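You operate a simulated robot arm through the tools that you are given. There is no shell and no other tool. Be economical: measure what you need, move in short steps, check, and stop when the job is done.

You run a simulated robot arm. Do the job below in one go: nothing can be reset, and whatever is moved stays where it is left.

JOB
Put things in order on the long table. At the end: the yellow note block stands where the white pack stood; the white pack from the long table stands where the green book stood; the clear glass is on the black drip tray; the green book from the long table stands where the clear glass stood; whatever was shut is shut again. Leave all else as you found it, and nothing knocked over.
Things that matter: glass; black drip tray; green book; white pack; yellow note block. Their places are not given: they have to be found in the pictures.

The check looks at the end state, three seconds after you hand in, the way a careful person would. Anything else that was tipped, shoved, dropped, spilled or broken makes it a failure.

ROBOT AND FRAMES
A 7-joint arm with a two-finger parallel gripper, fixed in place. Base frame: the origin is at the foot of the arm, x ahead of it, y to its left, z up; the work surface is at about z = 0. Readings come in cm, degrees, newtons and seconds.
With the tool pointing down near the work surface it reaches from about 24 to 62 cm from the base axis. Its first joint turns from -66.0 to 66.0 degrees. Payload 2.6 kg.
The TCP is the grasp point between the finger pads, 3 cm short of the fingertips. In the tool frame z runs along the fingers and y along their closing line. The gripper opens to 9.4 cm. The fingers are 2.8 cm wide and 1 cm thick; the gripper's body (5 by 9.6 cm) begins 5.5 cm behind the TCP.
Orientation is told as [roll, pitch, yaw] about the base's x, y, z axes, in that order, counted from this pose: with the fingers straight down and closing along the base's y, the tool's x points along the base's -x, its y along +y and its z along -z.

CONTROLS
- The arm moves only by the tool nudge_tool. Its argument "commands" is a list of rows, each a list of 3 entries, a list of its own where there are three numbers: the turn, a rotation vector about the base's x, y, z in degrees, then the shift along the base's x, y, z in cm, then the closure in counts, from 0 (fully open) to 255 (shut). In form: [[[rx, ry, rz], [x, y, z], jaw], ...]. A call has 1 to 12 rows; each row shifts and turns the commanded pose from where the row before left it. A row lasts 0.2 s, in which the tool goes at most 5 cm and 8.6 degrees; a call with a longer step from one row to the next is refused whole, and so is a gripper value outside its range. Where a pose cannot be reached the arm comes as near as it can. A force on the tool above 40 N (or 10 N above the force at the start of the call, whichever is more), or a blocked arm, ends the call early, and 0.2 s more pass. The fingers move at their own pace (about 7.2 cm/s each) and stop on an object; they squeeze with about 39 N. The grip force told is the motor's: it shows also when the fingers shut on nothing. Time passes only in rows, and 0.2 s behind the last, so rows that do not move let the fingers close. The reply holds the time, the measured pose of the TCP, the force on the tool along the base axes, the opening and the grip force, in the units named above and with some noise.
- Cameras (640 x 400 px; columns grow to the right, rows downward): "scene" is fixed at [5.38, 44.18, 55.72]; the picture's right is [-0.58, -0.82, 0.00], its down [-0.58, 0.41, -0.71] and it looks along [0.58, -0.41, -0.71] (base axes); focal length 331 px, centre (320, 200). "wrist" rides on the gripper at [-3.7, 0, -5.8] in the tool frame; the picture's right is [0.00, -1.00, 0.00], its down [0.97, 0.00, -0.24] and it looks along [0.24, 0.00, 0.97] (tool axes); focal length 218 px, centre (320, 200).
- snapshot(camera): a new picture of that camera. No time passes.
- measure_at(camera, pixels): for up to 12 pixels [column, row] of the newest picture of that camera ("zoom" is the newest enlarged one), the place [x, y, z] in the base frame of the surface seen there, good to about 0.3 cm, but the place of the scene camera against the robot may be out by one fixed shift of up to 1.8 cm in any direction. No time passes.
- zoom(camera, box): a new picture of the part [left, top, right, bottom] of that camera's present view, enlarged. No time passes.
- hand_in(): hands the job in; it is judged then, once.

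Go step by step. Measure first, check grasps and placings, and put right what went wrong. The budget is 80 turns and 46 pictures, counting those below and the enlarged ones. Unless the task says otherwise, let go and move clear before handing in, and close with one line.

The tools are called by a JSON object that holds its "method" and its "body". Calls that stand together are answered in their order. nudge_tool: Moves the arm, as the interface text tells. Its arguments: {"type":"object","properties":{"commands":{"type":"array","items":{"type":"array"}}},"required":["commands"]} The other tools are called the same way: snapshot (camera) takes a picture; measure_at (camera, pixels) gives the place of the surface under pixels of a picture; zoom (camera, box) takes an enlarged picture of a part of a camera's view; hand_in () hands the job in.

At the start:

```text
clock: 0.0
eef_pos: [37.69, 11.03, 27.83]
orientation: [0.0, 0.0, 0.0]
force: [-0.1, 0.5, 0.0]
width: 9.39
gripper_force: 0.2
```

scene: 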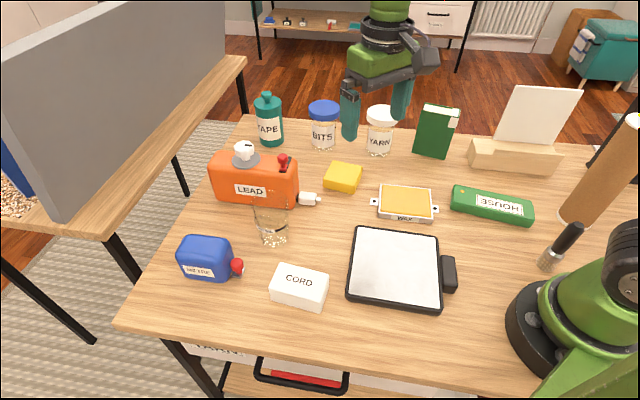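
wrist: 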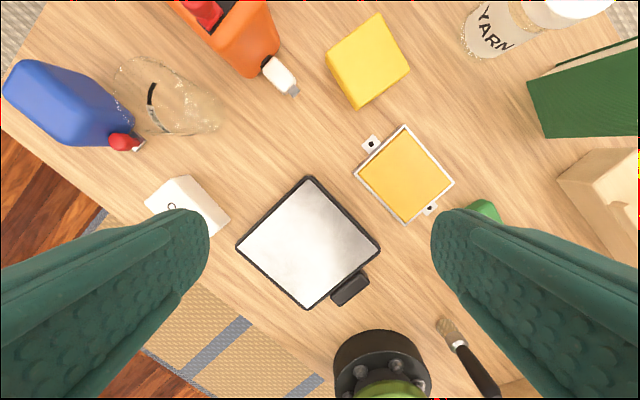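

The pictures show the yellow block (343,178), white pack (300,287), glass (272,220), green book (436,131) and black tray (395,268). I'll enlarge both views and measure.

{"method": "zoom", "body": {"camera": "scene", "box": [170, 80, 490, 320]}}

{"method": "measure_at", "body": {"camera": "wrist", "pixels": [[375, 14], [328, 54], [360, 106], [408, 70], [185, 176], [147, 202], [228, 217], [190, 205], [310, 240], [240, 247], [310, 180], [378, 250]]}}

{"method": "measure_at", "body": {"camera": "scene", "pixels": [[330, 163], [362, 169], [357, 191], [324, 187], [281, 265], [328, 278], [323, 297], [272, 290], [420, 106], [459, 109], [447, 158], [414, 152]]}}

{"method": "zoom", "body": {"camera": "wrist", "box": [80, 0, 400, 240]}}

```text
1.67 times, centred on (330, 200) of scene
```

zoom: 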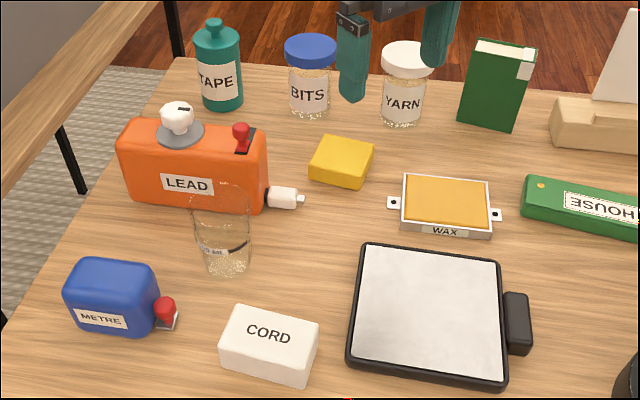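

```text
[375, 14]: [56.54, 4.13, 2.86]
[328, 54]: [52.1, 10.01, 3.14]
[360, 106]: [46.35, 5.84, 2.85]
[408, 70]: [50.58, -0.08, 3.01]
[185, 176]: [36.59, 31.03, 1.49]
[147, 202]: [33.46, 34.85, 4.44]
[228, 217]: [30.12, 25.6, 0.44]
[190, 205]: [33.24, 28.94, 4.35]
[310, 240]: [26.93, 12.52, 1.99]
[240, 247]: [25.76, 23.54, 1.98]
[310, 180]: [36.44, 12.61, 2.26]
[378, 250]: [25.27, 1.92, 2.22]
```

```text
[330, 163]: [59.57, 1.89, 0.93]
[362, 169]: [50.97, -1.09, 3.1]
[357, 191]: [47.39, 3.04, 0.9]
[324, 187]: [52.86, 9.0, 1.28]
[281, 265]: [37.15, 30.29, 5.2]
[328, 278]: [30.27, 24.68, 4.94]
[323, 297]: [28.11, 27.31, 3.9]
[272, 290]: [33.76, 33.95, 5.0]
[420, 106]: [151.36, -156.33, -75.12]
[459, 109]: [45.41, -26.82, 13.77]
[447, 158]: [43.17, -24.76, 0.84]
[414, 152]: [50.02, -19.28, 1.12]
```

```text
1.67 times, centred on (240, 120) of wrist
```

zoom: 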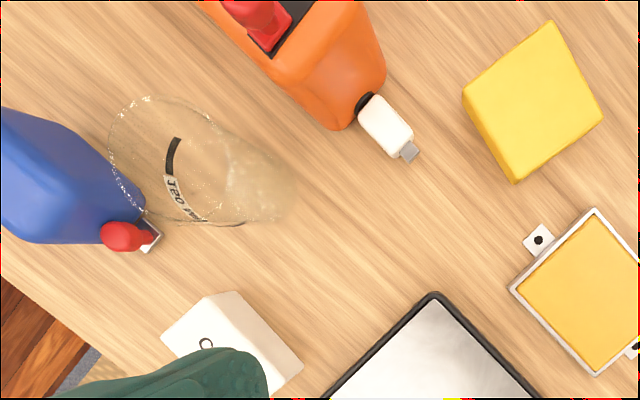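

Blocks measured; there is another dark item at the right edge (610,160), and the thing at (395,268) needs identifying as the drip tray. I'll zoom there.

{"method": "zoom", "body": {"camera": "scene", "box": [440, 80, 640, 280]}}

{"method": "zoom", "body": {"camera": "scene", "box": [180, 220, 480, 400]}}

{"method": "measure_at", "body": {"camera": "scene", "pixels": [[395, 265], [352, 297], [354, 230], [440, 307], [448, 275], [274, 243], [256, 195], [290, 193], [262, 238], [287, 236], [240, 268], [318, 198]]}}

```text
2.00 times, centred on (540, 180) of scene
```

zoom: 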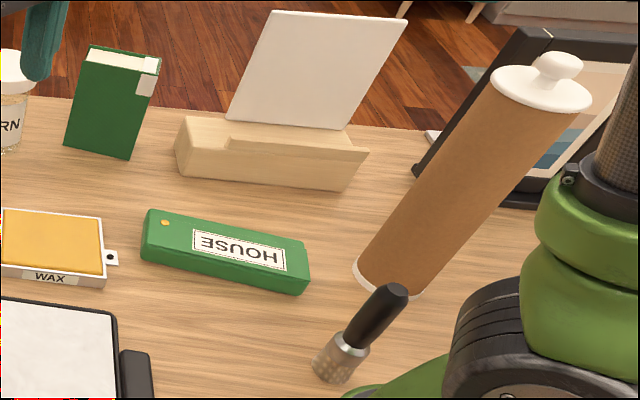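

```text
2.13 times, centred on (330, 310) of scene
```

zoom: 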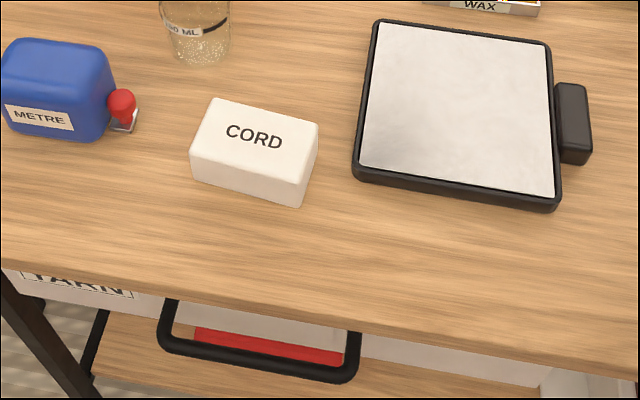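

```text
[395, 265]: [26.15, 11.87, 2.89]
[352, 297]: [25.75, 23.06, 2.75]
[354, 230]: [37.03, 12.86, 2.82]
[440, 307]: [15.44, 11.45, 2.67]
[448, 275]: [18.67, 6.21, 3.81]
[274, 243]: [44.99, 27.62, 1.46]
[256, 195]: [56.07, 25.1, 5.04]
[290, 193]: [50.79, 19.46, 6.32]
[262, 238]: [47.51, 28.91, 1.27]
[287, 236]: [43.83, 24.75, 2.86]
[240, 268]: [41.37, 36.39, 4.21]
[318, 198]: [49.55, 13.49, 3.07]
```

The object at (395,268) is the black-rimmed drip tray, with its top at about z=2. I'll move the wrist camera over the glass, which is near (46,26), to measure it.

{"method": "nudge_tool", "body": {"commands": [[[0, 0, 0], [2, 3.7, 0], 0], [[0, 0, 0], [2, 3.7, 0], 0], [[0, 0, 0], [2, 3.7, 0], 0], [[0, 0, 0], [2, 3.7, 0], 0]]}}

{"method": "snapshot", "body": {"camera": "wrist"}}

```text
clock: 1.0
eef_pos: [45.67, 25.75, 27.75]
orientation: [-0.1, 0.0, -0.1]
force: [0.2, 0.8, 0.2]
width: 9.41
gripper_force: 0.0
```

```text
39 pictures are left
```

wrist: 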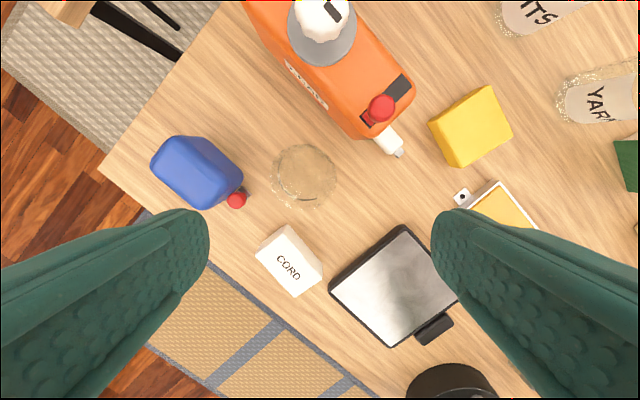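

The glass shows at (303,175), clear of the blue and orange cans. I'll enlarge and measure it, the pack and the tray.

{"method": "zoom", "body": {"camera": "wrist", "box": [220, 120, 380, 220]}}

{"method": "measure_at", "body": {"camera": "wrist", "pixels": [[303, 172], [305, 200], [273, 175], [336, 175], [287, 226], [257, 253], [321, 269], [294, 296], [236, 200], [376, 137], [302, 146], [290, 260]]}}

{"method": "measure_at", "body": {"camera": "wrist", "pixels": [[404, 226], [329, 286], [392, 345], [395, 285], [490, 86], [430, 124], [460, 167], [512, 129], [470, 120], [450, 140], [400, 150], [243, 180]]}}

```text
4.00 times, centred on (300, 170) of wrist
```

zoom: 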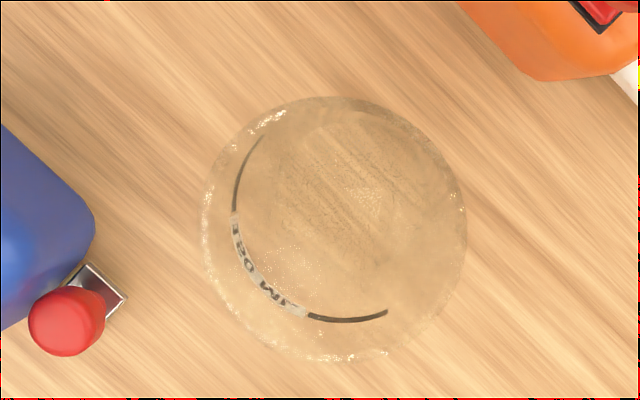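

```text
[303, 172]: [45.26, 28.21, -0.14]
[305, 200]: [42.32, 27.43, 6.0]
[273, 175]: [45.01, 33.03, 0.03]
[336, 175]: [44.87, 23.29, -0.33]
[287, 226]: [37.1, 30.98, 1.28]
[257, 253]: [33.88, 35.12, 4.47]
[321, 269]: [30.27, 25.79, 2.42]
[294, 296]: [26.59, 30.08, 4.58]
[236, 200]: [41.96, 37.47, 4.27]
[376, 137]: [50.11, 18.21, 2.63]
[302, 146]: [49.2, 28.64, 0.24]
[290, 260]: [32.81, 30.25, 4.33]
```

```text
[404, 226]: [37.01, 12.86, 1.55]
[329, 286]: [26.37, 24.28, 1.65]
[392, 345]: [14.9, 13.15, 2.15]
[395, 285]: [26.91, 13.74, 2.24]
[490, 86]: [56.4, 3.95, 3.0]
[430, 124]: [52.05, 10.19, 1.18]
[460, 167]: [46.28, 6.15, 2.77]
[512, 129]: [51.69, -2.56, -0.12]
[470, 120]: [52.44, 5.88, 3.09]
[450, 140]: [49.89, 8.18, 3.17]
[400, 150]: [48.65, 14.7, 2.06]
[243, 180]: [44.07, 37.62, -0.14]
```

The rim is about 7.2 cm across at z≈10, centred near (46.1, 27.5). Before choosing the grasp angle I'll measure the orange can's near corner.

{"method": "measure_at", "body": {"camera": "wrist", "pixels": [[353, 139], [340, 125], [330, 112], [360, 125], [345, 110], [365, 137], [380, 108], [225, 195], [238, 190], [240, 170], [320, 60], [320, 20]]}}

{"method": "measure_at", "body": {"camera": "scene", "pixels": [[283, 157], [295, 180], [280, 200], [244, 150], [268, 186], [250, 240], [275, 225]]}}

```text
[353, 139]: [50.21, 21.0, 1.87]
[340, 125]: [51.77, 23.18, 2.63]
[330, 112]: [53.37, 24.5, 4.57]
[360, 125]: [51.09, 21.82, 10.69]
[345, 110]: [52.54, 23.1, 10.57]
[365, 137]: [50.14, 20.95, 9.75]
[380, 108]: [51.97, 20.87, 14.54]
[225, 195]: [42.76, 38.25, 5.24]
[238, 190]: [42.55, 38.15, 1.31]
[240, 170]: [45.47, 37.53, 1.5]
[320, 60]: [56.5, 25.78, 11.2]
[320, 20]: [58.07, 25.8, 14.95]
```

```text
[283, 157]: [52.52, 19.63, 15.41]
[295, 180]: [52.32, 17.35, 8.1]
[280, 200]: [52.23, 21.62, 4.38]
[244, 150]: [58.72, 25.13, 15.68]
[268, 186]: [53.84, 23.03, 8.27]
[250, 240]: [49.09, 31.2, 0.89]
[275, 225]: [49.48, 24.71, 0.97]
```

The orange can's corner is at (50.2, 21) and 10.7 tall, so yaw 0 leaves over 2 cm beside the right finger. I'll centre on the glass and come down to above the rim.

{"method": "nudge_tool", "body": {"commands": [[[0, 0, 0], [0.4, 1.8, 0], 0], [[0, 0, 0], [0, 0, -4], 0], [[0, 0, 0], [0, 0, -4], 0], [[0, 0, 0], [0, 0, -3], 0], [[0, 0, 0], [0, 0, 0], 0]]}}

{"method": "snapshot", "body": {"camera": "wrist"}}

```text
clock: 2.2
eef_pos: [46.04, 27.63, 16.61]
orientation: [0.0, 0.1, -0.1]
force: [-0.2, -0.6, -0.2]
width: 9.39
gripper_force: 0.1
```

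```text
37 pictures are left
```

wrist: 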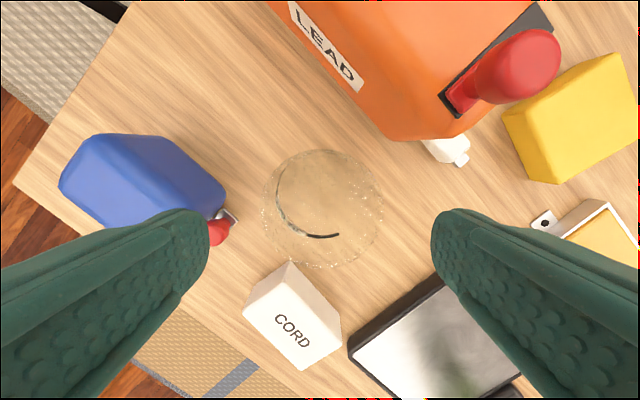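

The rim is centred at (322,208), which gives (46.2, 27.5) and 7.3 cm across, so the tool is aligned. I'll go down to z≈6 and close gently.

{"method": "nudge_tool", "body": {"commands": [[[0, 0, 0], [0.1, -0.1, -3], 0], [[0, 0, 0], [0, 0, -3], 0], [[0, 0, 0], [0, 0, -2.5], 0], [[0, 0, 0], [0, 0, -2], 0], [[0, 0, 0], [0, 0, 0], 0]]}}

{"method": "nudge_tool", "body": {"commands": [[[0, 0, 0], [0, 0, 0], 60], [[0, 0, 0], [0, 0, 0], 80], [[0, 0, 0], [0, 0, 0], 100], [[0, 0, 0], [0, 0, 0], 100]]}}

```text
clock: 3.4
eef_pos: [46.05, 27.54, 6.37]
orientation: [0.0, -0.1, 0.0]
force: [0.5, 0.4, 0.9]
width: 9.4
gripper_force: 0.2
```

```text
clock: 4.4
eef_pos: [46.05, 27.62, 6.37]
orientation: [0.0, 0.0, 0.0]
force: [0.6, 0.5, -0.2]
width: 7.13
gripper_force: 39.0
```

The glass is held at 7.13 cm. I'll lift it gently.

{"method": "nudge_tool", "body": {"commands": [[[0, 0, 0], [0, 0, 1], 100], [[0, 0, 0], [0, 0, 2], 100], [[0, 0, 0], [0, 0, 3], 100], [[0, 0, 0], [0, 0, 2], 100], [[0, 0, 0], [-2, -1.5, 0], 100], [[0, 0, 0], [-3, -2.4, 0], 100], [[0, 0, 0], [-3, -2.4, 0], 100], [[0, 0, 0], [-3, -2.4, 0], 100], [[0, 0, 0], [-3, -2.4, 0], 100], [[0, 0, 0], [-3, -2.4, 0], 100], [[0, 0, 0], [-1.5, -0.6, 0], 100], [[0, 0, 0], [0, 0, 0], 100]]}}

{"method": "snapshot", "body": {"camera": "scene"}}

```text
clock: 7.0
eef_pos: [27.56, 13.34, 14.51]
orientation: [0.0, 0.0, -0.1]
force: [0.4, -0.5, -2.2]
width: 7.1
gripper_force: 38.8
```

```text
36 pictures are left
```

scene: 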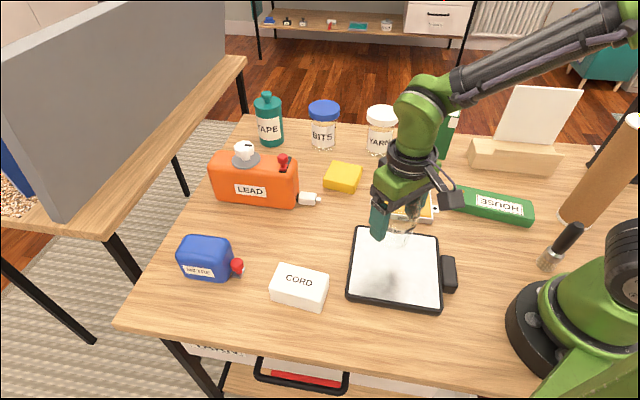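

The glass hangs over the tray. I'll lower it to just above the surface, then take fine steps until it touches.

{"method": "nudge_tool", "body": {"commands": [[[0, 0, 0], [-0.5, -0.2, -2.5], 100], [[0, 0, 0], [0, 0, -2], 100], [[0, 0, 0], [0, 0, -0.6], 100], [[0, 0, 0], [0, 0, -0.3], 100], [[0, 0, 0], [0, 0, -0.2], 100]]}}

{"method": "zoom", "body": {"camera": "scene", "box": [330, 170, 480, 320]}}

```text
clock: 8.2
eef_pos: [27.22, 13.25, 8.77]
orientation: [0.1, 0.0, 0.1]
force: [0.4, -0.1, -2.8]
width: 7.16
gripper_force: 38.7
```

```text
2.67 times, centred on (405, 245) of scene
```

zoom: 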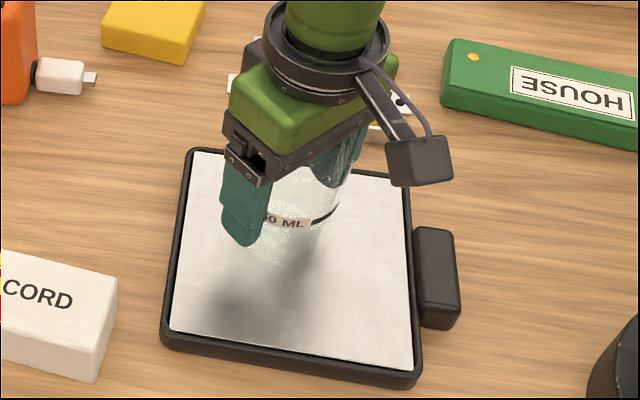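

It is over the middle of the tray, and the z force of -2.8 N is still the hanging weight. I'll go on in fine steps.

{"method": "nudge_tool", "body": {"commands": [[[0, 0, 0], [0, 0, -0.15], 100], [[0, 0, 0], [0, 0, -0.15], 100]]}}

{"method": "nudge_tool", "body": {"commands": [[[0, 0, 0], [0, 0, -0.15], 100], [[0, 0, 0], [0, 0, 0], 100]]}}

```text
clock: 8.8
eef_pos: [27.22, 13.21, 8.46]
orientation: [0.0, 0.0, -0.1]
force: [-3.5, -1.4, 9.9]
width: 7.12
gripper_force: 39.0
```

```text
clock: 9.4
eef_pos: [27.25, 13.22, 8.34]
orientation: [0.1, -0.2, 0.0]
force: [-5.0, 1.6, 25.3]
width: 7.16
gripper_force: 38.8
```

Contact came at about z=8.5 and the force is now 25 N. I'll ease back 0.2, open the fingers and rise.

{"method": "nudge_tool", "body": {"commands": [[[0, 0, 0], [0, 0, 0.2], 100], [[0, 0, 0], [0, 0, 0], 70], [[0, 0, 0], [0, 0, 0], 40], [[0, 0, 0], [0, 0, 0], 0], [[0, 0, 0], [0, 0, 0], 0], [[0, 0, 0], [0, 0, 2], 0], [[0, 0, 0], [0, 0, 4], 0], [[0, 0, 0], [0, 0, 4], 0], [[0, 0, 0], [0, 0, 4], 0], [[0, 0, 0], [0, 0, 4], 0]]}}

{"method": "snapshot", "body": {"camera": "scene"}}

```text
clock: 11.6
eef_pos: [27.11, 13.04, 26.41]
orientation: [-0.1, 0.1, 0.0]
force: [1.2, 0.5, 0.5]
width: 9.38
gripper_force: 0.0
```

```text
34 pictures are left
```

scene: 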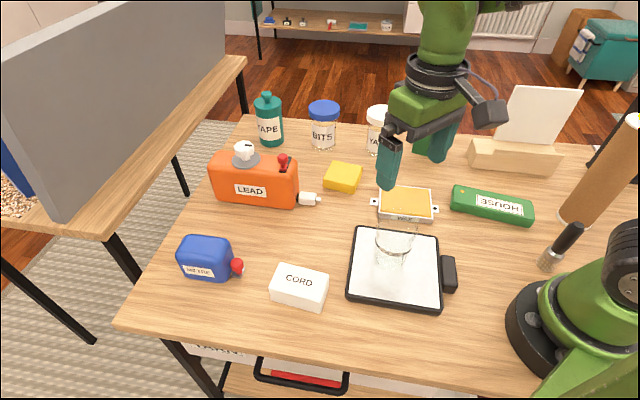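

The glass stands upright on the tray (390,245). Next I'll move the wrist camera over the green book near (46,-22).

{"method": "nudge_tool", "body": {"commands": [[[0, 0, 0], [2, -3.9, 0.6], 0], [[0, 0, 0], [2, -3.9, 0.6], 0], [[0, 0, 0], [2, -3.9, 0.6], 0], [[0, 0, 0], [2, -3.9, 0.6], 0], [[0, 0, 0], [2, -3.9, 0.6], 0], [[0, 0, 0], [2, -3.9, 0.6], 0], [[0, 0, 0], [2, -3.9, 0.6], 0], [[0, 0, 0], [2, -3.9, 0.6], 0], [[0, 0, 0], [1.5, -3.9, 0], 0], [[0, 0, 0], [0, 0, 0], 0]]}}

{"method": "snapshot", "body": {"camera": "wrist"}}

```text
clock: 13.8
eef_pos: [44.45, -22.04, 31.26]
orientation: [0.0, 0.0, 0.0]
force: [-0.2, 0.4, -0.4]
width: 9.43
gripper_force: 0.0
```

```text
33 pictures are left
```

wrist: 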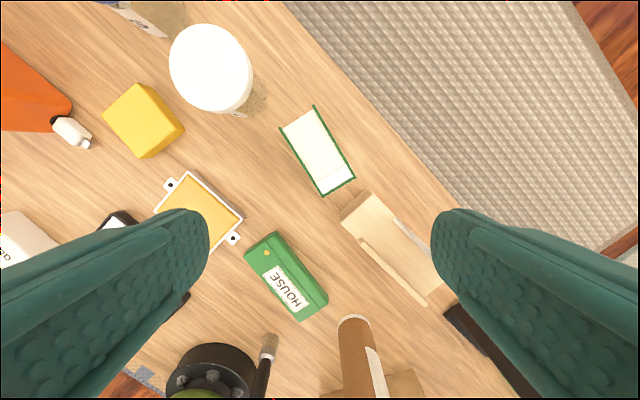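

{"method": "measure_at", "body": {"camera": "wrist", "pixels": [[282, 128], [312, 108], [353, 178], [324, 194], [317, 150], [300, 125], [335, 175], [308, 166], [246, 75], [375, 196], [344, 218], [250, 100]]}}

{"method": "zoom", "body": {"camera": "wrist", "box": [220, 60, 440, 240]}}

```text
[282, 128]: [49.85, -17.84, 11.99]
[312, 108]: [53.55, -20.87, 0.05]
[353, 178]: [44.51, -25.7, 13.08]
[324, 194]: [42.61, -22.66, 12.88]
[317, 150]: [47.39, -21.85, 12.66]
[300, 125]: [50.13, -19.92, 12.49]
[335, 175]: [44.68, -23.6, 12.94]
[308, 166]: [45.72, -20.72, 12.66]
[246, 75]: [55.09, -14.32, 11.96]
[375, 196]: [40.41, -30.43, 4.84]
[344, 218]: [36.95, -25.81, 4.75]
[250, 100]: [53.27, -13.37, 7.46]
```

```text
2.22 times, centred on (330, 150) of wrist
```

zoom: 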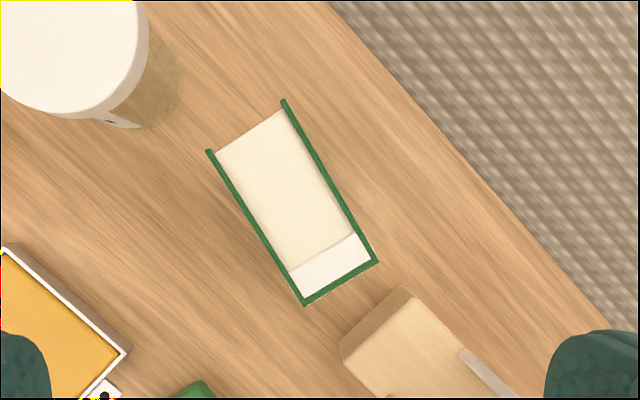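

The book's top corners give a centre of (47.4,-21.9), a long axis at 31°, a thickness of about 4.1 and a height of about 12.8. I'll turn to yaw 31 and go down to above it.

{"method": "nudge_tool", "body": {"commands": [[[0, 0, 7.75], [0.75, 0, 0], 0], [[0, 0, 7.75], [0.75, 0.1, 0], 0], [[0, 0, 7.75], [0.75, 0, 0], 0], [[0, 0, 7.75], [0.7, 0, 0], 0], [[0, 0, 0], [0, 0, -4], 0], [[0, 0, 0], [0, 0, -4], 0], [[0, 0, 0], [0, 0, -3.5], 0], [[0, 0, 0], [0, 0, 0], 0]]}}

{"method": "snapshot", "body": {"camera": "wrist"}}

```text
clock: 15.6
eef_pos: [47.72, -21.6, 19.7]
orientation: [-0.1, 0.0, 31.0]
force: [0.5, 0.5, -0.8]
width: 9.39
gripper_force: 0.0
```

```text
31 pictures are left
```

wrist: 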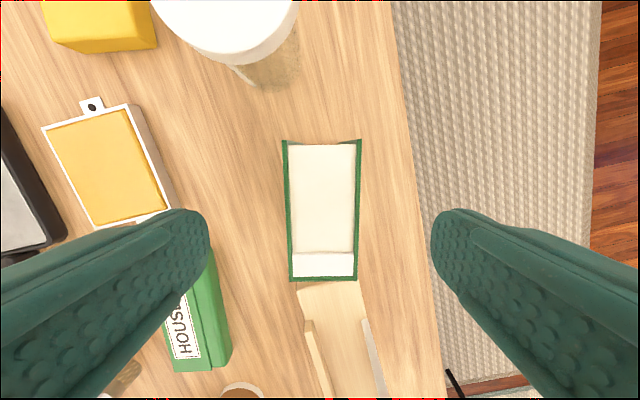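

The book is straight and centred at (323,210). I'll descend to z≈9 and close.

{"method": "nudge_tool", "body": {"commands": [[[0, 0, 0], [-0.1, -0.1, -3], 0], [[0, 0, 0], [0, 0, -3], 0], [[0, 0, 0], [0, 0, -3], 0], [[0, 0, 0], [0, 0, -1.7], 0], [[0, 0, 0], [0, 0, 0], 0], [[0, 0, 0], [0, 0, 0], 80], [[0, 0, 0], [0, 0, 0], 120], [[0, 0, 0], [0, 0, 0], 170], [[0, 0, 0], [0, 0, 0], 170], [[0, 0, 0], [0, 0, 0], 170]]}}

```text
clock: 17.8
eef_pos: [47.55, -21.77, 9.03]
orientation: [0.0, 0.0, 31.1]
force: [0.0, -0.4, 0.3]
width: 4.92
gripper_force: 38.3
```

The book is held at 4.92 cm. I'll lift it high enough to clear everything and check it.

{"method": "nudge_tool", "body": {"commands": [[[0, 0, 0], [0, 0, 1], 170], [[0, 0, 0], [0, 0, 3], 170], [[0, 0, 0], [0, 0, 4], 170], [[0, 0, 0], [0, 0, 4], 170], [[0, 0, 0], [0, 0, 4], 170], [[0, 0, 0], [-0.5, 2, 1.5], 170], [[0, 0, 0], [-0.9, 3, 0], 170], [[0, 0, 0], [0, 4, 0], 170], [[0, 0, 0], [0, 4, 0], 170], [[0, 0, 0], [0, 4, 0], 170], [[0, 0, 0], [0, 4, 0], 170], [[0, 0, 0], [0, 4, 0], 170]]}}

{"method": "snapshot", "body": {"camera": "scene"}}

```text
clock: 20.4
eef_pos: [45.99, 3.12, 26.43]
orientation: [0.0, 0.0, 30.9]
force: [0.2, 0.4, -4.1]
width: 4.93
gripper_force: 38.7
```

```text
30 pictures are left
```

scene: 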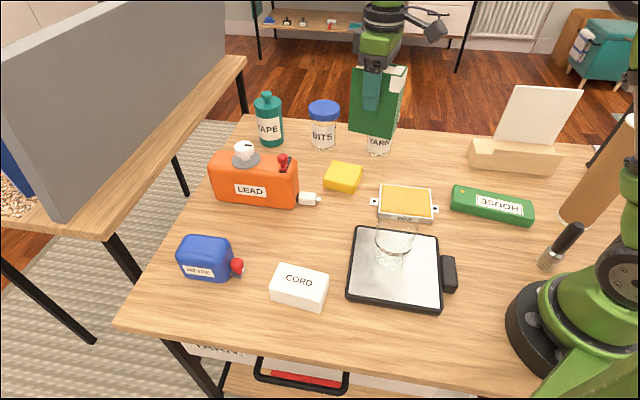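

The book is held upright. I'll carry it on to above the glass's old place.

{"method": "nudge_tool", "body": {"commands": [[[0, 0, 0], [0, 4, 0], 170], [[0, 0, 0], [0, 4, 0], 170], [[0, 0, 0], [0, 4, 0], 170], [[0, 0, 0], [0, 4, 0], 170], [[0, 0, 0], [0.1, 4, 0], 170], [[0, 0, 0], [0, 3, 0], 170], [[0, 0, 0], [0.1, 1.4, 0], 170], [[0, 0, 0], [0, 0, 0], 170]]}}

{"method": "snapshot", "body": {"camera": "wrist"}}

```text
clock: 22.2
eef_pos: [46.26, 27.52, 26.41]
orientation: [0.0, 0.1, 31.1]
force: [-0.1, -0.4, -3.9]
width: 4.91
gripper_force: 38.9
```

```text
29 pictures are left
```

wrist: 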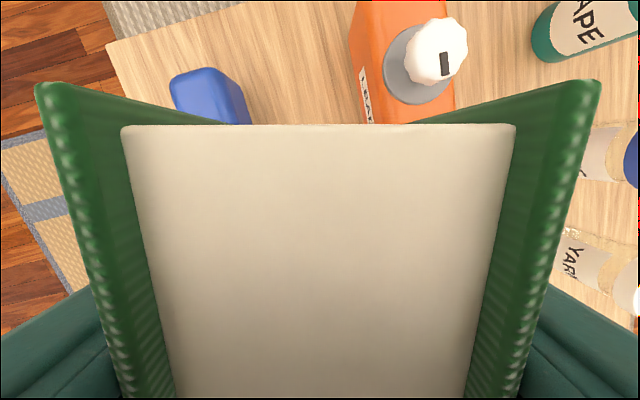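

The place is clear below, with about 1.6 cm or more beside the orange can. I'll lower to just above the table.

{"method": "nudge_tool", "body": {"commands": [[[0, 0, 0], [-0.1, 0, -4], 170], [[0, 0, 0], [0, 0, -4], 170], [[0, 0, 0], [0, 0, -4], 170], [[0, 0, 0], [0, 0, -3], 170], [[0, 0, 0], [0, 0, -1.4], 170], [[0, 0, 0], [0, 0, -0.4], 170], [[0, 0, 0], [0, 0, 0], 170]]}}

{"method": "nudge_tool", "body": {"commands": [[[0, 0, 0], [0, 0, -0.2], 170], [[0, 0, 0], [0, 0, -0.15], 170]]}}

```text
clock: 23.8
eef_pos: [46.3, 27.46, 9.76]
orientation: [0.1, 0.1, 30.9]
force: [0.2, 0.0, -4.3]
width: 4.93
gripper_force: 38.7
```

```text
clock: 24.4
eef_pos: [46.23, 27.45, 9.17]
orientation: [0.0, -0.1, 31.0]
force: [-1.4, 0.8, -3.6]
width: 4.94
gripper_force: 39.1
```

Force is still about the hanging weight, so contact is only just starting. One more fine step.

{"method": "nudge_tool", "body": {"commands": [[[0, 0, 0], [0, 0, -0.12], 170], [[0, 0, 0], [0, 0, 0], 170]]}}

```text
clock: 25.0
eef_pos: [46.23, 27.45, 9.14]
orientation: [0.0, 0.0, 31.0]
force: [0.4, 0.1, -4.1]
width: 4.94
gripper_force: 38.7
```

{"method": "nudge_tool", "body": {"commands": [[[0, 0, 0], [0, 0, -0.12], 170], [[0, 0, 0], [0, 0, 0], 170]]}}

```text
clock: 25.6
eef_pos: [46.18, 27.46, 9.04]
orientation: [0.0, -0.1, 31.0]
force: [-0.8, -0.5, -3.4]
width: 4.91
gripper_force: 38.7
```

The force is falling only slightly (-3.4). I'll continue by tiny steps.

{"method": "nudge_tool", "body": {"commands": [[[0, 0, 0], [0, 0, -0.1], 170], [[0, 0, 0], [0, 0, 0], 170]]}}

```text
clock: 26.2
eef_pos: [46.39, 27.56, 9.07]
orientation: [0.0, 0.0, 31.0]
force: [-2.7, -2.2, 3.6]
width: 4.91
gripper_force: 39.0
```

The force has risen to +3.6 N, so the book is on the table. I'll open the fingers part way and rise.

{"method": "nudge_tool", "body": {"commands": [[[0, 0, 0], [0, 0, 0], 110], [[0, 0, 0], [0, 0, 0], 80], [[0, 0, 0], [0, 0, 0], 60], [[0, 0, 0], [0, 0, 0], 60], [[0, 0, 0], [0, 0, 2], 60], [[0, 0, 0], [0, 0, 4], 60], [[0, 0, 0], [0, 0, 4], 60], [[0, 0, 0], [0, 0, 4], 0], [[0, 0, 0], [0, 0, 3], 0], [[0, 0, 0], [0, 0, 0], 0]]}}

{"method": "snapshot", "body": {"camera": "scene"}}

{"method": "snapshot", "body": {"camera": "wrist"}}

```text
clock: 28.4
eef_pos: [46.33, 27.47, 25.94]
orientation: [0.0, 0.0, 31.0]
force: [1.2, 0.3, -0.4]
width: 9.41
gripper_force: 0.1
```

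```text
28 pictures are left
```

scene: 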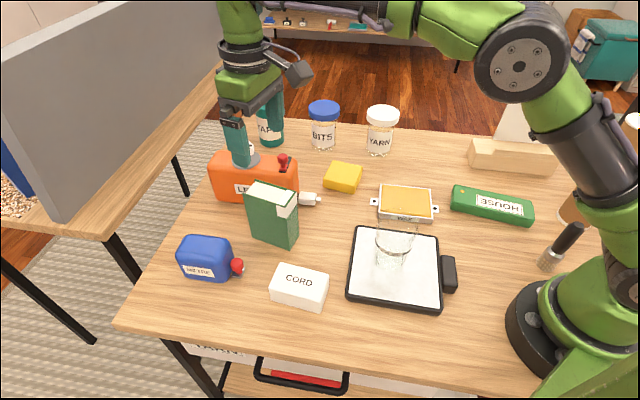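

```text
27 pictures are left
```

wrist: 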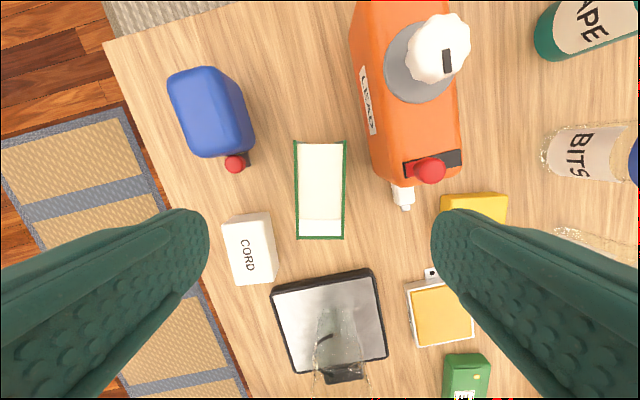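

The book stands upright on the glass's old place and nothing else has moved. Next is the white pack, so I'll move above it for a measuring view.

{"method": "nudge_tool", "body": {"commands": [[[0, 0, 0], [-3.3, 0.6, 0], 0], [[0, 0, 0], [-3.3, 0.6, 0], 0], [[0, 0, 0], [-3.3, 0.6, 0], 0], [[0, 0, 0], [-3.3, 0.6, -2], 0], [[0, 0, 0], [0, 0, -3], 0], [[0, 0, 0], [0, 0, 0], 0]]}}

{"method": "snapshot", "body": {"camera": "wrist"}}

```text
clock: 29.8
eef_pos: [33.0, 29.94, 21.02]
orientation: [0.0, -0.1, 31.0]
force: [-0.6, 0.0, 0.0]
width: 9.4
gripper_force: 0.0
```

```text
26 pictures are left
```

wrist: 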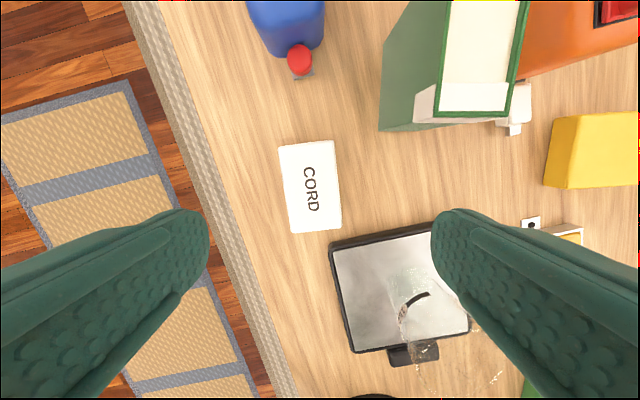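

The pack's top corners are (278,147), (333,140), (341,227) and (291,232). These give a centre of (32.0, 30.45), a long axis at 37.3° and a size of 9.15 x 5.55 x 4.4. I'll align and descend.

{"method": "nudge_tool", "body": {"commands": [[[0, 0, 6.3], [-1.0, 0.5, 0], 0], [[0, 0, 0], [0, 0, -4], 0], [[0, 0, 0], [0, 0, -4], 0], [[0, 0, 0], [0, 0, -3], 0], [[0, 0, 0], [0, 0, 0], 0]]}}

{"method": "snapshot", "body": {"camera": "wrist"}}

```text
clock: 31.0
eef_pos: [32.01, 30.47, 9.7]
orientation: [0.0, 0.0, 37.3]
force: [-0.3, -0.2, 0.3]
width: 9.43
gripper_force: 0.1
```

```text
25 pictures are left
```

wrist: 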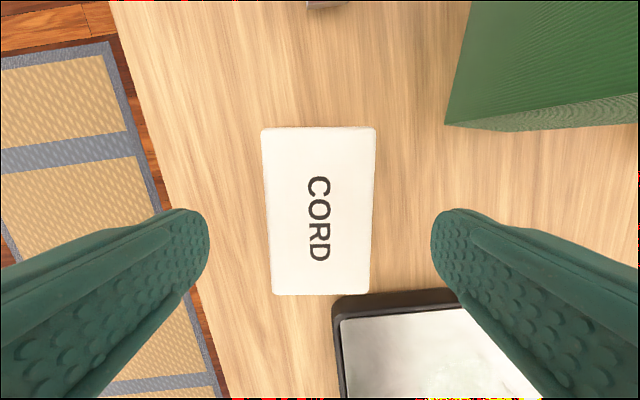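

The pack is centred (319,212) and square to the fingers. I'll go down to z≈4 and close.

{"method": "nudge_tool", "body": {"commands": [[[0, 0, 0], [0.1, 0.1, -3], 0], [[0, 0, 0], [0, 0, -2.6], 0], [[0, 0, 0], [0, 0, 0], 0], [[0, 0, 0], [0, 0, 0], 60], [[0, 0, 0], [0, 0, 0], 100], [[0, 0, 0], [0, 0, 0], 150], [[0, 0, 0], [0, 0, 0], 150], [[0, 0, 0], [0, 0, 0], 150]]}}

```text
clock: 32.8
eef_pos: [32.18, 30.6, 4.3]
orientation: [0.1, 0.0, 37.3]
force: [-0.7, 0.6, -0.8]
width: 6.19
gripper_force: 38.7
```

The pack is held at 6.19 cm. I'll lift it to z≈20 and carry it toward the book's old place.

{"method": "nudge_tool", "body": {"commands": [[[0, 0, 0], [0, 0, 1], 150], [[0, 0, 0], [0, 0, 3], 150], [[0, 0, 0], [0, 0, 4], 150], [[0, 0, 0], [0, 0, 4], 150], [[0, 0, 0], [0, 0, 4], 150], [[0, 0, -1], [0.8, -3, 0.5], 150], [[0, 0, -1], [1.1, -4, 0], 150], [[0, 0, -1], [1.1, -4, 0], 150], [[0, 0, -1], [1.1, -4, 0], 150], [[0, 0, -1], [1.1, -4, 0], 150], [[0, 0, -1.3], [1.1, -4, 0], 150], [[0, 0, 0], [1.1, -4, 0], 150]]}}

{"method": "nudge_tool", "body": {"commands": [[[0, 0, 0], [1.3, -4, 0], 150], [[0, 0, 0], [1.3, -4, 0], 150], [[0, 0, 0], [1.3, -4, 0], 150], [[0, 0, 0], [1.3, -4, 0], 150], [[0, 0, 0], [1.3, -4, 0], 150], [[0, 0, 0], [1.3, -4, 0], 150], [[0, 0, 0], [0, -1.4, 0], 150], [[0, 0, 0], [0, 0, 0], 150]]}}

{"method": "snapshot", "body": {"camera": "wrist"}}

```text
clock: 35.4
eef_pos: [39.68, 3.62, 20.92]
orientation: [0.0, 0.0, 31.2]
force: [1.1, 0.2, -1.3]
width: 6.21
gripper_force: 38.9
```

```text
clock: 37.2
eef_pos: [47.41, -21.9, 20.95]
orientation: [0.0, 0.1, 31.0]
force: [0.0, 0.0, -0.7]
width: 6.19
gripper_force: 38.6
```

```text
24 pictures are left
```

wrist: 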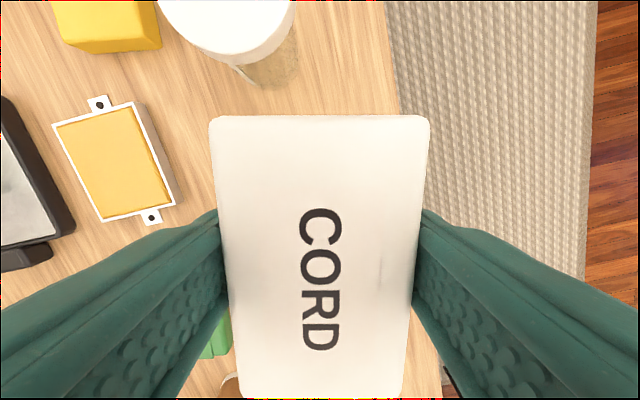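

The pack hangs over the book's old place with room all round. I'll lower it.

{"method": "nudge_tool", "body": {"commands": [[[0, 0, 0], [0, 0, -4], 150], [[0, 0, 0], [0, 0, -4], 150], [[0, 0, 0], [0, 0, -4], 150], [[0, 0, 0], [0, 0, -3], 150], [[0, 0, 0], [0, 0, -1], 150], [[0, 0, 0], [0, 0, -0.2], 150], [[0, 0, 0], [0, 0, 0], 150]]}}

{"method": "nudge_tool", "body": {"commands": [[[0, 0, 0], [0, 0, -0.15], 150], [[0, 0, 0], [0, 0, 0], 150]]}}

```text
clock: 38.8
eef_pos: [47.32, -21.9, 4.69]
orientation: [0.0, 0.0, 31.0]
force: [-0.2, 0.7, -1.0]
width: 6.16
gripper_force: 39.5
```

```text
clock: 39.4
eef_pos: [47.21, -21.89, 4.59]
orientation: [-0.1, 0.0, 30.9]
force: [0.2, -0.1, -1.3]
width: 6.17
gripper_force: 39.3
```

{"method": "nudge_tool", "body": {"commands": [[[0, 0, 0], [0.1, 0, -0.15], 150], [[0, 0, 0], [0, 0, -0.1], 150]]}}

```text
clock: 40.0
eef_pos: [47.4, -22.02, 4.23]
orientation: [0.0, 0.0, 31.1]
force: [-1.2, 0.6, -0.9]
width: 6.18
gripper_force: 39.3
```

The weight is still hanging, so I'll take another tiny step.

{"method": "nudge_tool", "body": {"commands": [[[0, 0, 0], [0, 0, -0.1], 150], [[0, 0, 0], [0, 0, 0], 150]]}}

```text
clock: 40.6
eef_pos: [47.46, -21.8, 4.36]
orientation: [-0.2, -0.1, 30.9]
force: [-7.9, 3.4, 15.8]
width: 6.17
gripper_force: 38.1
```

Contact is felt at 15.8 N. I'll ease up 0.1, open and rise.

{"method": "nudge_tool", "body": {"commands": [[[0, 0, 0], [0, 0, 0.1], 150], [[0, 0, 0], [0, 0, 0], 90], [[0, 0, 0], [0, 0, 0], 50], [[0, 0, 0], [0, 0, 0], 30], [[0, 0, 0], [0, 0, 0], 30], [[0, 0, 0], [0, 0, 2], 30], [[0, 0, 0], [0, 0, 4], 0], [[0, 0, 0], [0, 0, 4], 0], [[0, 0, 0], [0, 0, 4], 0], [[0, 0, 0], [0, 0, 4], 0]]}}

{"method": "snapshot", "body": {"camera": "wrist"}}

```text
clock: 42.8
eef_pos: [47.47, -21.86, 22.35]
orientation: [0.0, 0.0, 31.1]
force: [-0.1, 0.0, 0.8]
width: 9.4
gripper_force: 0.0
```

```text
23 pictures are left
```

wrist: 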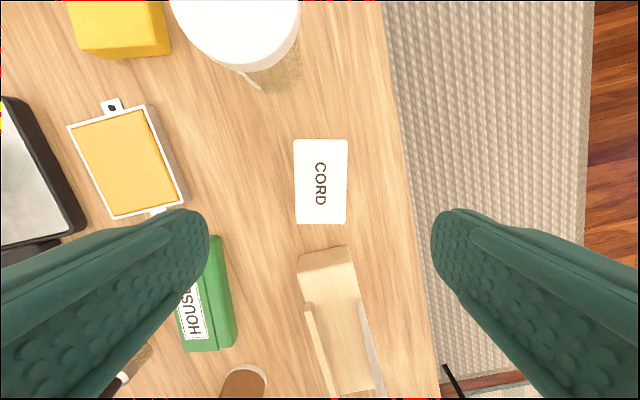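

The pack lies well on the book's old place. Now I'll move above the yellow block near (51,5).

{"method": "nudge_tool", "body": {"commands": [[[0, 0, 0], [0, 4.2, 0], 0], [[0, 0, 0], [0.5, 4.2, 0], 0], [[0, 0, 0], [0.5, 4.2, 0], 0], [[0, 0, 0], [0.5, 4.2, 0], 0], [[0, 0, 0], [0.5, 4.2, 0], 0], [[0, 0, 0], [0.5, 4.2, 0], 0], [[0, 0, 0], [0.5, 1.7, 0], 0], [[0, 0, 0], [0, 0, 0], 0]]}}

{"method": "snapshot", "body": {"camera": "wrist"}}

```text
clock: 44.6
eef_pos: [50.31, 4.98, 22.16]
orientation: [0.1, 0.0, 31.0]
force: [0.1, 0.1, 0.1]
width: 9.39
gripper_force: 0.0
```

```text
22 pictures are left
```

wrist: 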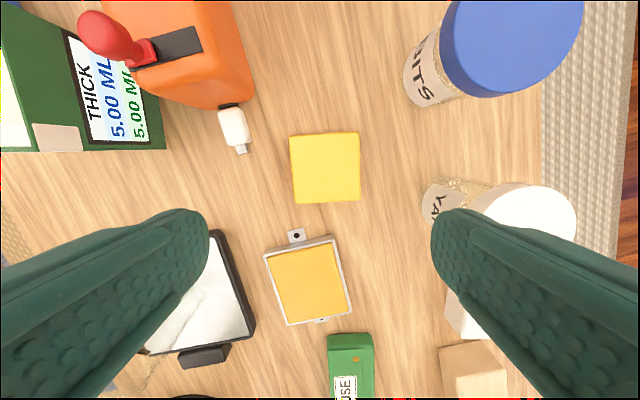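

The block's corners (290,137), (358,132), (361,199) and (296,203) give a centre of (51.7, 5.0), about 7.5 square, at 35°. I'll align and go down partway.

{"method": "nudge_tool", "body": {"commands": [[[0, 0, 4], [1.37, 0, 0], 0], [[0, 0, 0], [0, 0, -4], 0], [[0, 0, 0], [0, 0, -4], 0], [[0, 0, 0], [0, 0, -4], 0], [[0, 0, 0], [0, 0, 0], 0]]}}

{"method": "snapshot", "body": {"camera": "wrist"}}

```text
clock: 45.8
eef_pos: [51.64, 5.06, 10.31]
orientation: [0.0, 0.0, 35.0]
force: [0.0, -0.2, 0.2]
width: 9.41
gripper_force: 0.0
```

```text
21 pictures are left
```

wrist: 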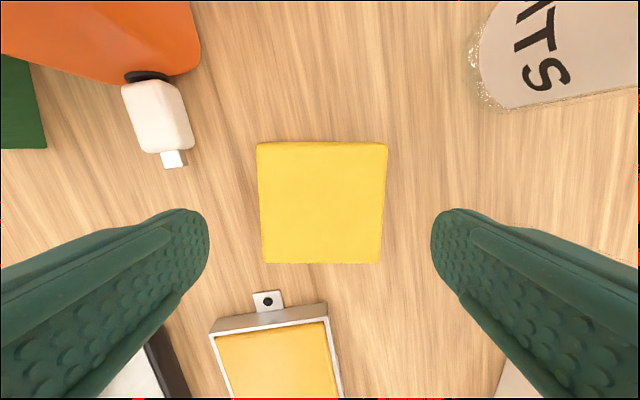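

The block is centred (322,203) and square to the fingers. I'll go down to z≈3.7 and close.

{"method": "nudge_tool", "body": {"commands": [[[0, 0, 0], [0.1, -0.1, -3], 0], [[0, 0, 0], [0, 0, -2.5], 0], [[0, 0, 0], [0, 0, -1.2], 0], [[0, 0, 0], [0, 0, 0], 0], [[0, 0, 0], [0, 0, 0], 50], [[0, 0, 0], [0, 0, 0], 90], [[0, 0, 0], [0, 0, 0], 90], [[0, 0, 0], [0, 0, 0], 90]]}}

```text
clock: 47.6
eef_pos: [51.85, 4.91, 3.45]
orientation: [0.0, 0.0, 35.0]
force: [-0.9, 0.4, -0.6]
width: 7.92
gripper_force: 39.0
```

The block is held at 7.92 cm. I'll lift and carry it to the pack's old place (32.1, 30.5).

{"method": "nudge_tool", "body": {"commands": [[[0, 0, 0], [0, 0, 1], 90], [[0, 0, 0], [0, 0, 3], 90], [[0, 0, 0], [0, 0, 4], 90], [[0, 0, 0], [0, 0, 4], 90], [[0, 0, 0], [0, 0, 4], 90], [[0, 0, 0.5], [-2.6, 3.4, 1], 90], [[0, 0, 0.5], [-2.9, 3.7, 0], 90], [[0, 0, 0.5], [-2.9, 3.7, 0], 90], [[0, 0, 0.5], [-2.9, 3.7, 0], 90], [[0, 0, 0.3], [-2.9, 3.7, 0], 90], [[0, 0, 0], [-2.9, 3.7, 0], 90], [[0, 0, 0], [-2.65, 3.7, 0], 90]]}}

{"method": "snapshot", "body": {"camera": "wrist"}}

```text
clock: 50.2
eef_pos: [32.3, 30.31, 20.59]
orientation: [-0.1, 0.0, 37.3]
force: [-0.5, -1.2, -1.1]
width: 7.92
gripper_force: 38.8
```

```text
20 pictures are left
```

wrist: 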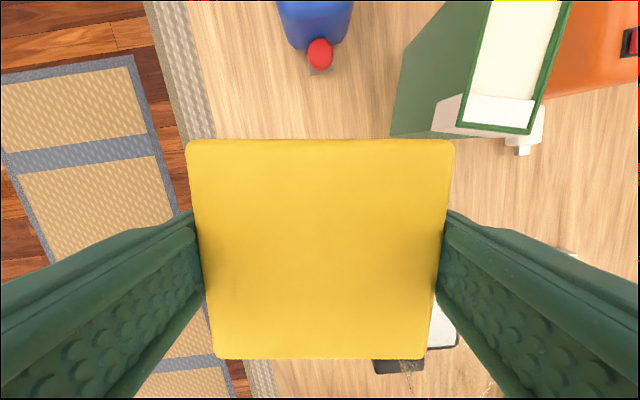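

The block is over the pack's old place, clear of the tray, the blue can and the book. I'll lower it.

{"method": "nudge_tool", "body": {"commands": [[[0, 0, 0], [-0.2, 0.15, -4], 90], [[0, 0, 0], [0, 0, -4], 90], [[0, 0, 0], [0, 0, -4], 90], [[0, 0, 0], [0, 0, -3], 90], [[0, 0, 0], [0, 0, -1.4], 90], [[0, 0, 0], [0, 0, -0.4], 90], [[0, 0, 0], [0, 0, 0], 90]]}}

{"method": "nudge_tool", "body": {"commands": [[[0, 0, 0], [0, 0, -0.15], 90], [[0, 0, 0], [0, 0, 0], 90]]}}

```text
clock: 51.8
eef_pos: [31.99, 30.68, 3.83]
orientation: [-0.1, 0.1, 37.3]
force: [-0.3, 0.1, -1.2]
width: 7.91
gripper_force: 39.2
```

```text
clock: 52.4
eef_pos: [31.9, 30.86, 3.46]
orientation: [-0.1, 0.0, 37.3]
force: [-0.7, 0.9, -0.9]
width: 7.94
gripper_force: 39.0
```

The weight is still hanging, so I'll take a tiny step down.

{"method": "nudge_tool", "body": {"commands": [[[0, 0, 0], [0, -0.15, -0.1], 90], [[0, 0, 0], [0, 0, 0], 90]]}}

```text
clock: 53.0
eef_pos: [32.07, 30.48, 3.59]
orientation: [0.0, 0.0, 37.3]
force: [-0.6, 0.0, -0.7]
width: 7.91
gripper_force: 38.9
```

{"method": "nudge_tool", "body": {"commands": [[[0, 0, 0], [0, 0, -0.12], 90], [[0, 0, 0], [0, 0, 0], 90]]}}

```text
clock: 53.6
eef_pos: [31.95, 30.51, 3.51]
orientation: [0.0, 0.0, 37.3]
force: [-0.9, -0.9, 2.2]
width: 7.9
gripper_force: 38.9
```

Force has turned to +2.2 N, so the block is down. I'll open and rise.

{"method": "nudge_tool", "body": {"commands": [[[0, 0, 0], [0, 0, 0], 60], [[0, 0, 0], [0, 0, 0], 20], [[0, 0, 0], [0, 0, 0], 0], [[0, 0, 0], [0, 0, 0], 0], [[0, 0, 0], [0, 0, 2], 0], [[0, 0, 0], [0, 0, 4], 0], [[0, 0, 0], [0, 0, 4], 0], [[0, 0, 0], [0, 0, 4], 0], [[0, 0, 0], [0, 0, 4], 0], [[0, 0, 0], [0, 0, 4], 0]]}}

{"method": "snapshot", "body": {"camera": "scene"}}

{"method": "snapshot", "body": {"camera": "wrist"}}

```text
clock: 55.8
eef_pos: [31.83, 30.54, 25.57]
orientation: [0.0, 0.0, 37.3]
force: [0.2, -0.3, 0.0]
width: 9.38
gripper_force: 0.1
```

```text
19 pictures are left
```

scene: 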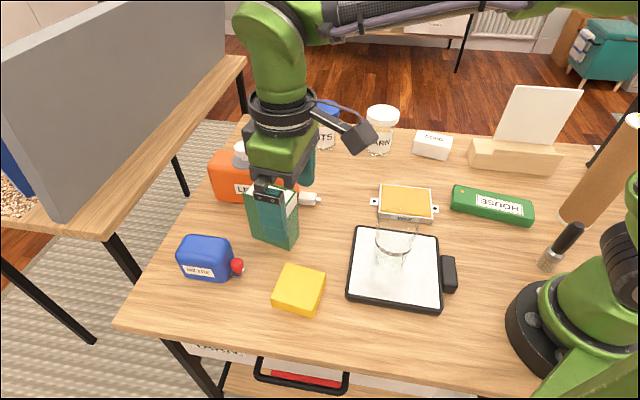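

```text
18 pictures are left
```

wrist: 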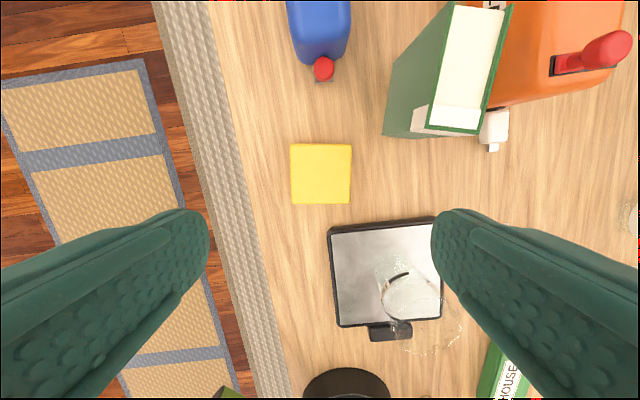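

All four things are in place and upright. I'll move back toward the starting pose and take a final look.

{"method": "nudge_tool", "body": {"commands": [[[0, 0, -6.2], [1, -3.3, 0.4], 0], [[0, 0, -6.2], [1, -3.3, 0.4], 0], [[0, 0, -6.2], [1, -3.3, 0.4], 0], [[0, 0, -6.2], [1, -3.3, 0.4], 0], [[0, 0, -6.2], [1, -3.3, 0.4], 0], [[0, 0, -6.3], [1, -3.3, 0.2], 0], [[0, 0, 0], [0, 0, 0], 0]]}}

{"method": "snapshot", "body": {"camera": "scene"}}

```text
clock: 57.4
eef_pos: [37.94, 10.76, 27.69]
orientation: [0.0, 0.0, -0.1]
force: [0.2, -0.4, 0.2]
width: 9.4
gripper_force: 0.1
```

```text
17 pictures are left
```

scene: 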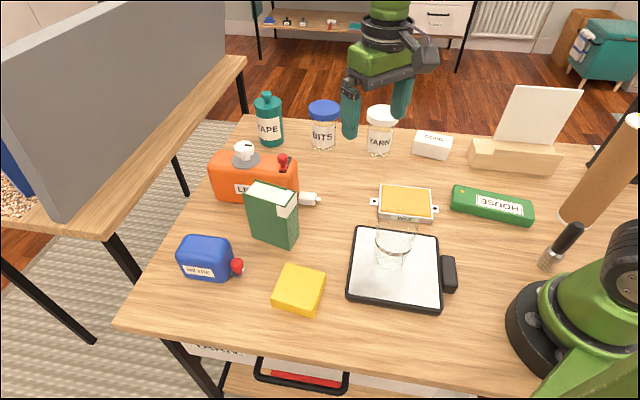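

The final picture shows the glass on the tray (393,245), the book (272,215), the pack (433,145) and the block (299,290) in place. Everything else is unchanged, so I'm handing in.

{"method": "hand_in", "body": {}}

```text
The job is handed in.
```

The job is handed in: the glass is on the drip tray, and the book, white pack and yellow block stand in their new places. Nothing was knocked over, nothing else was moved, and I opened nothing that needed shutting again.
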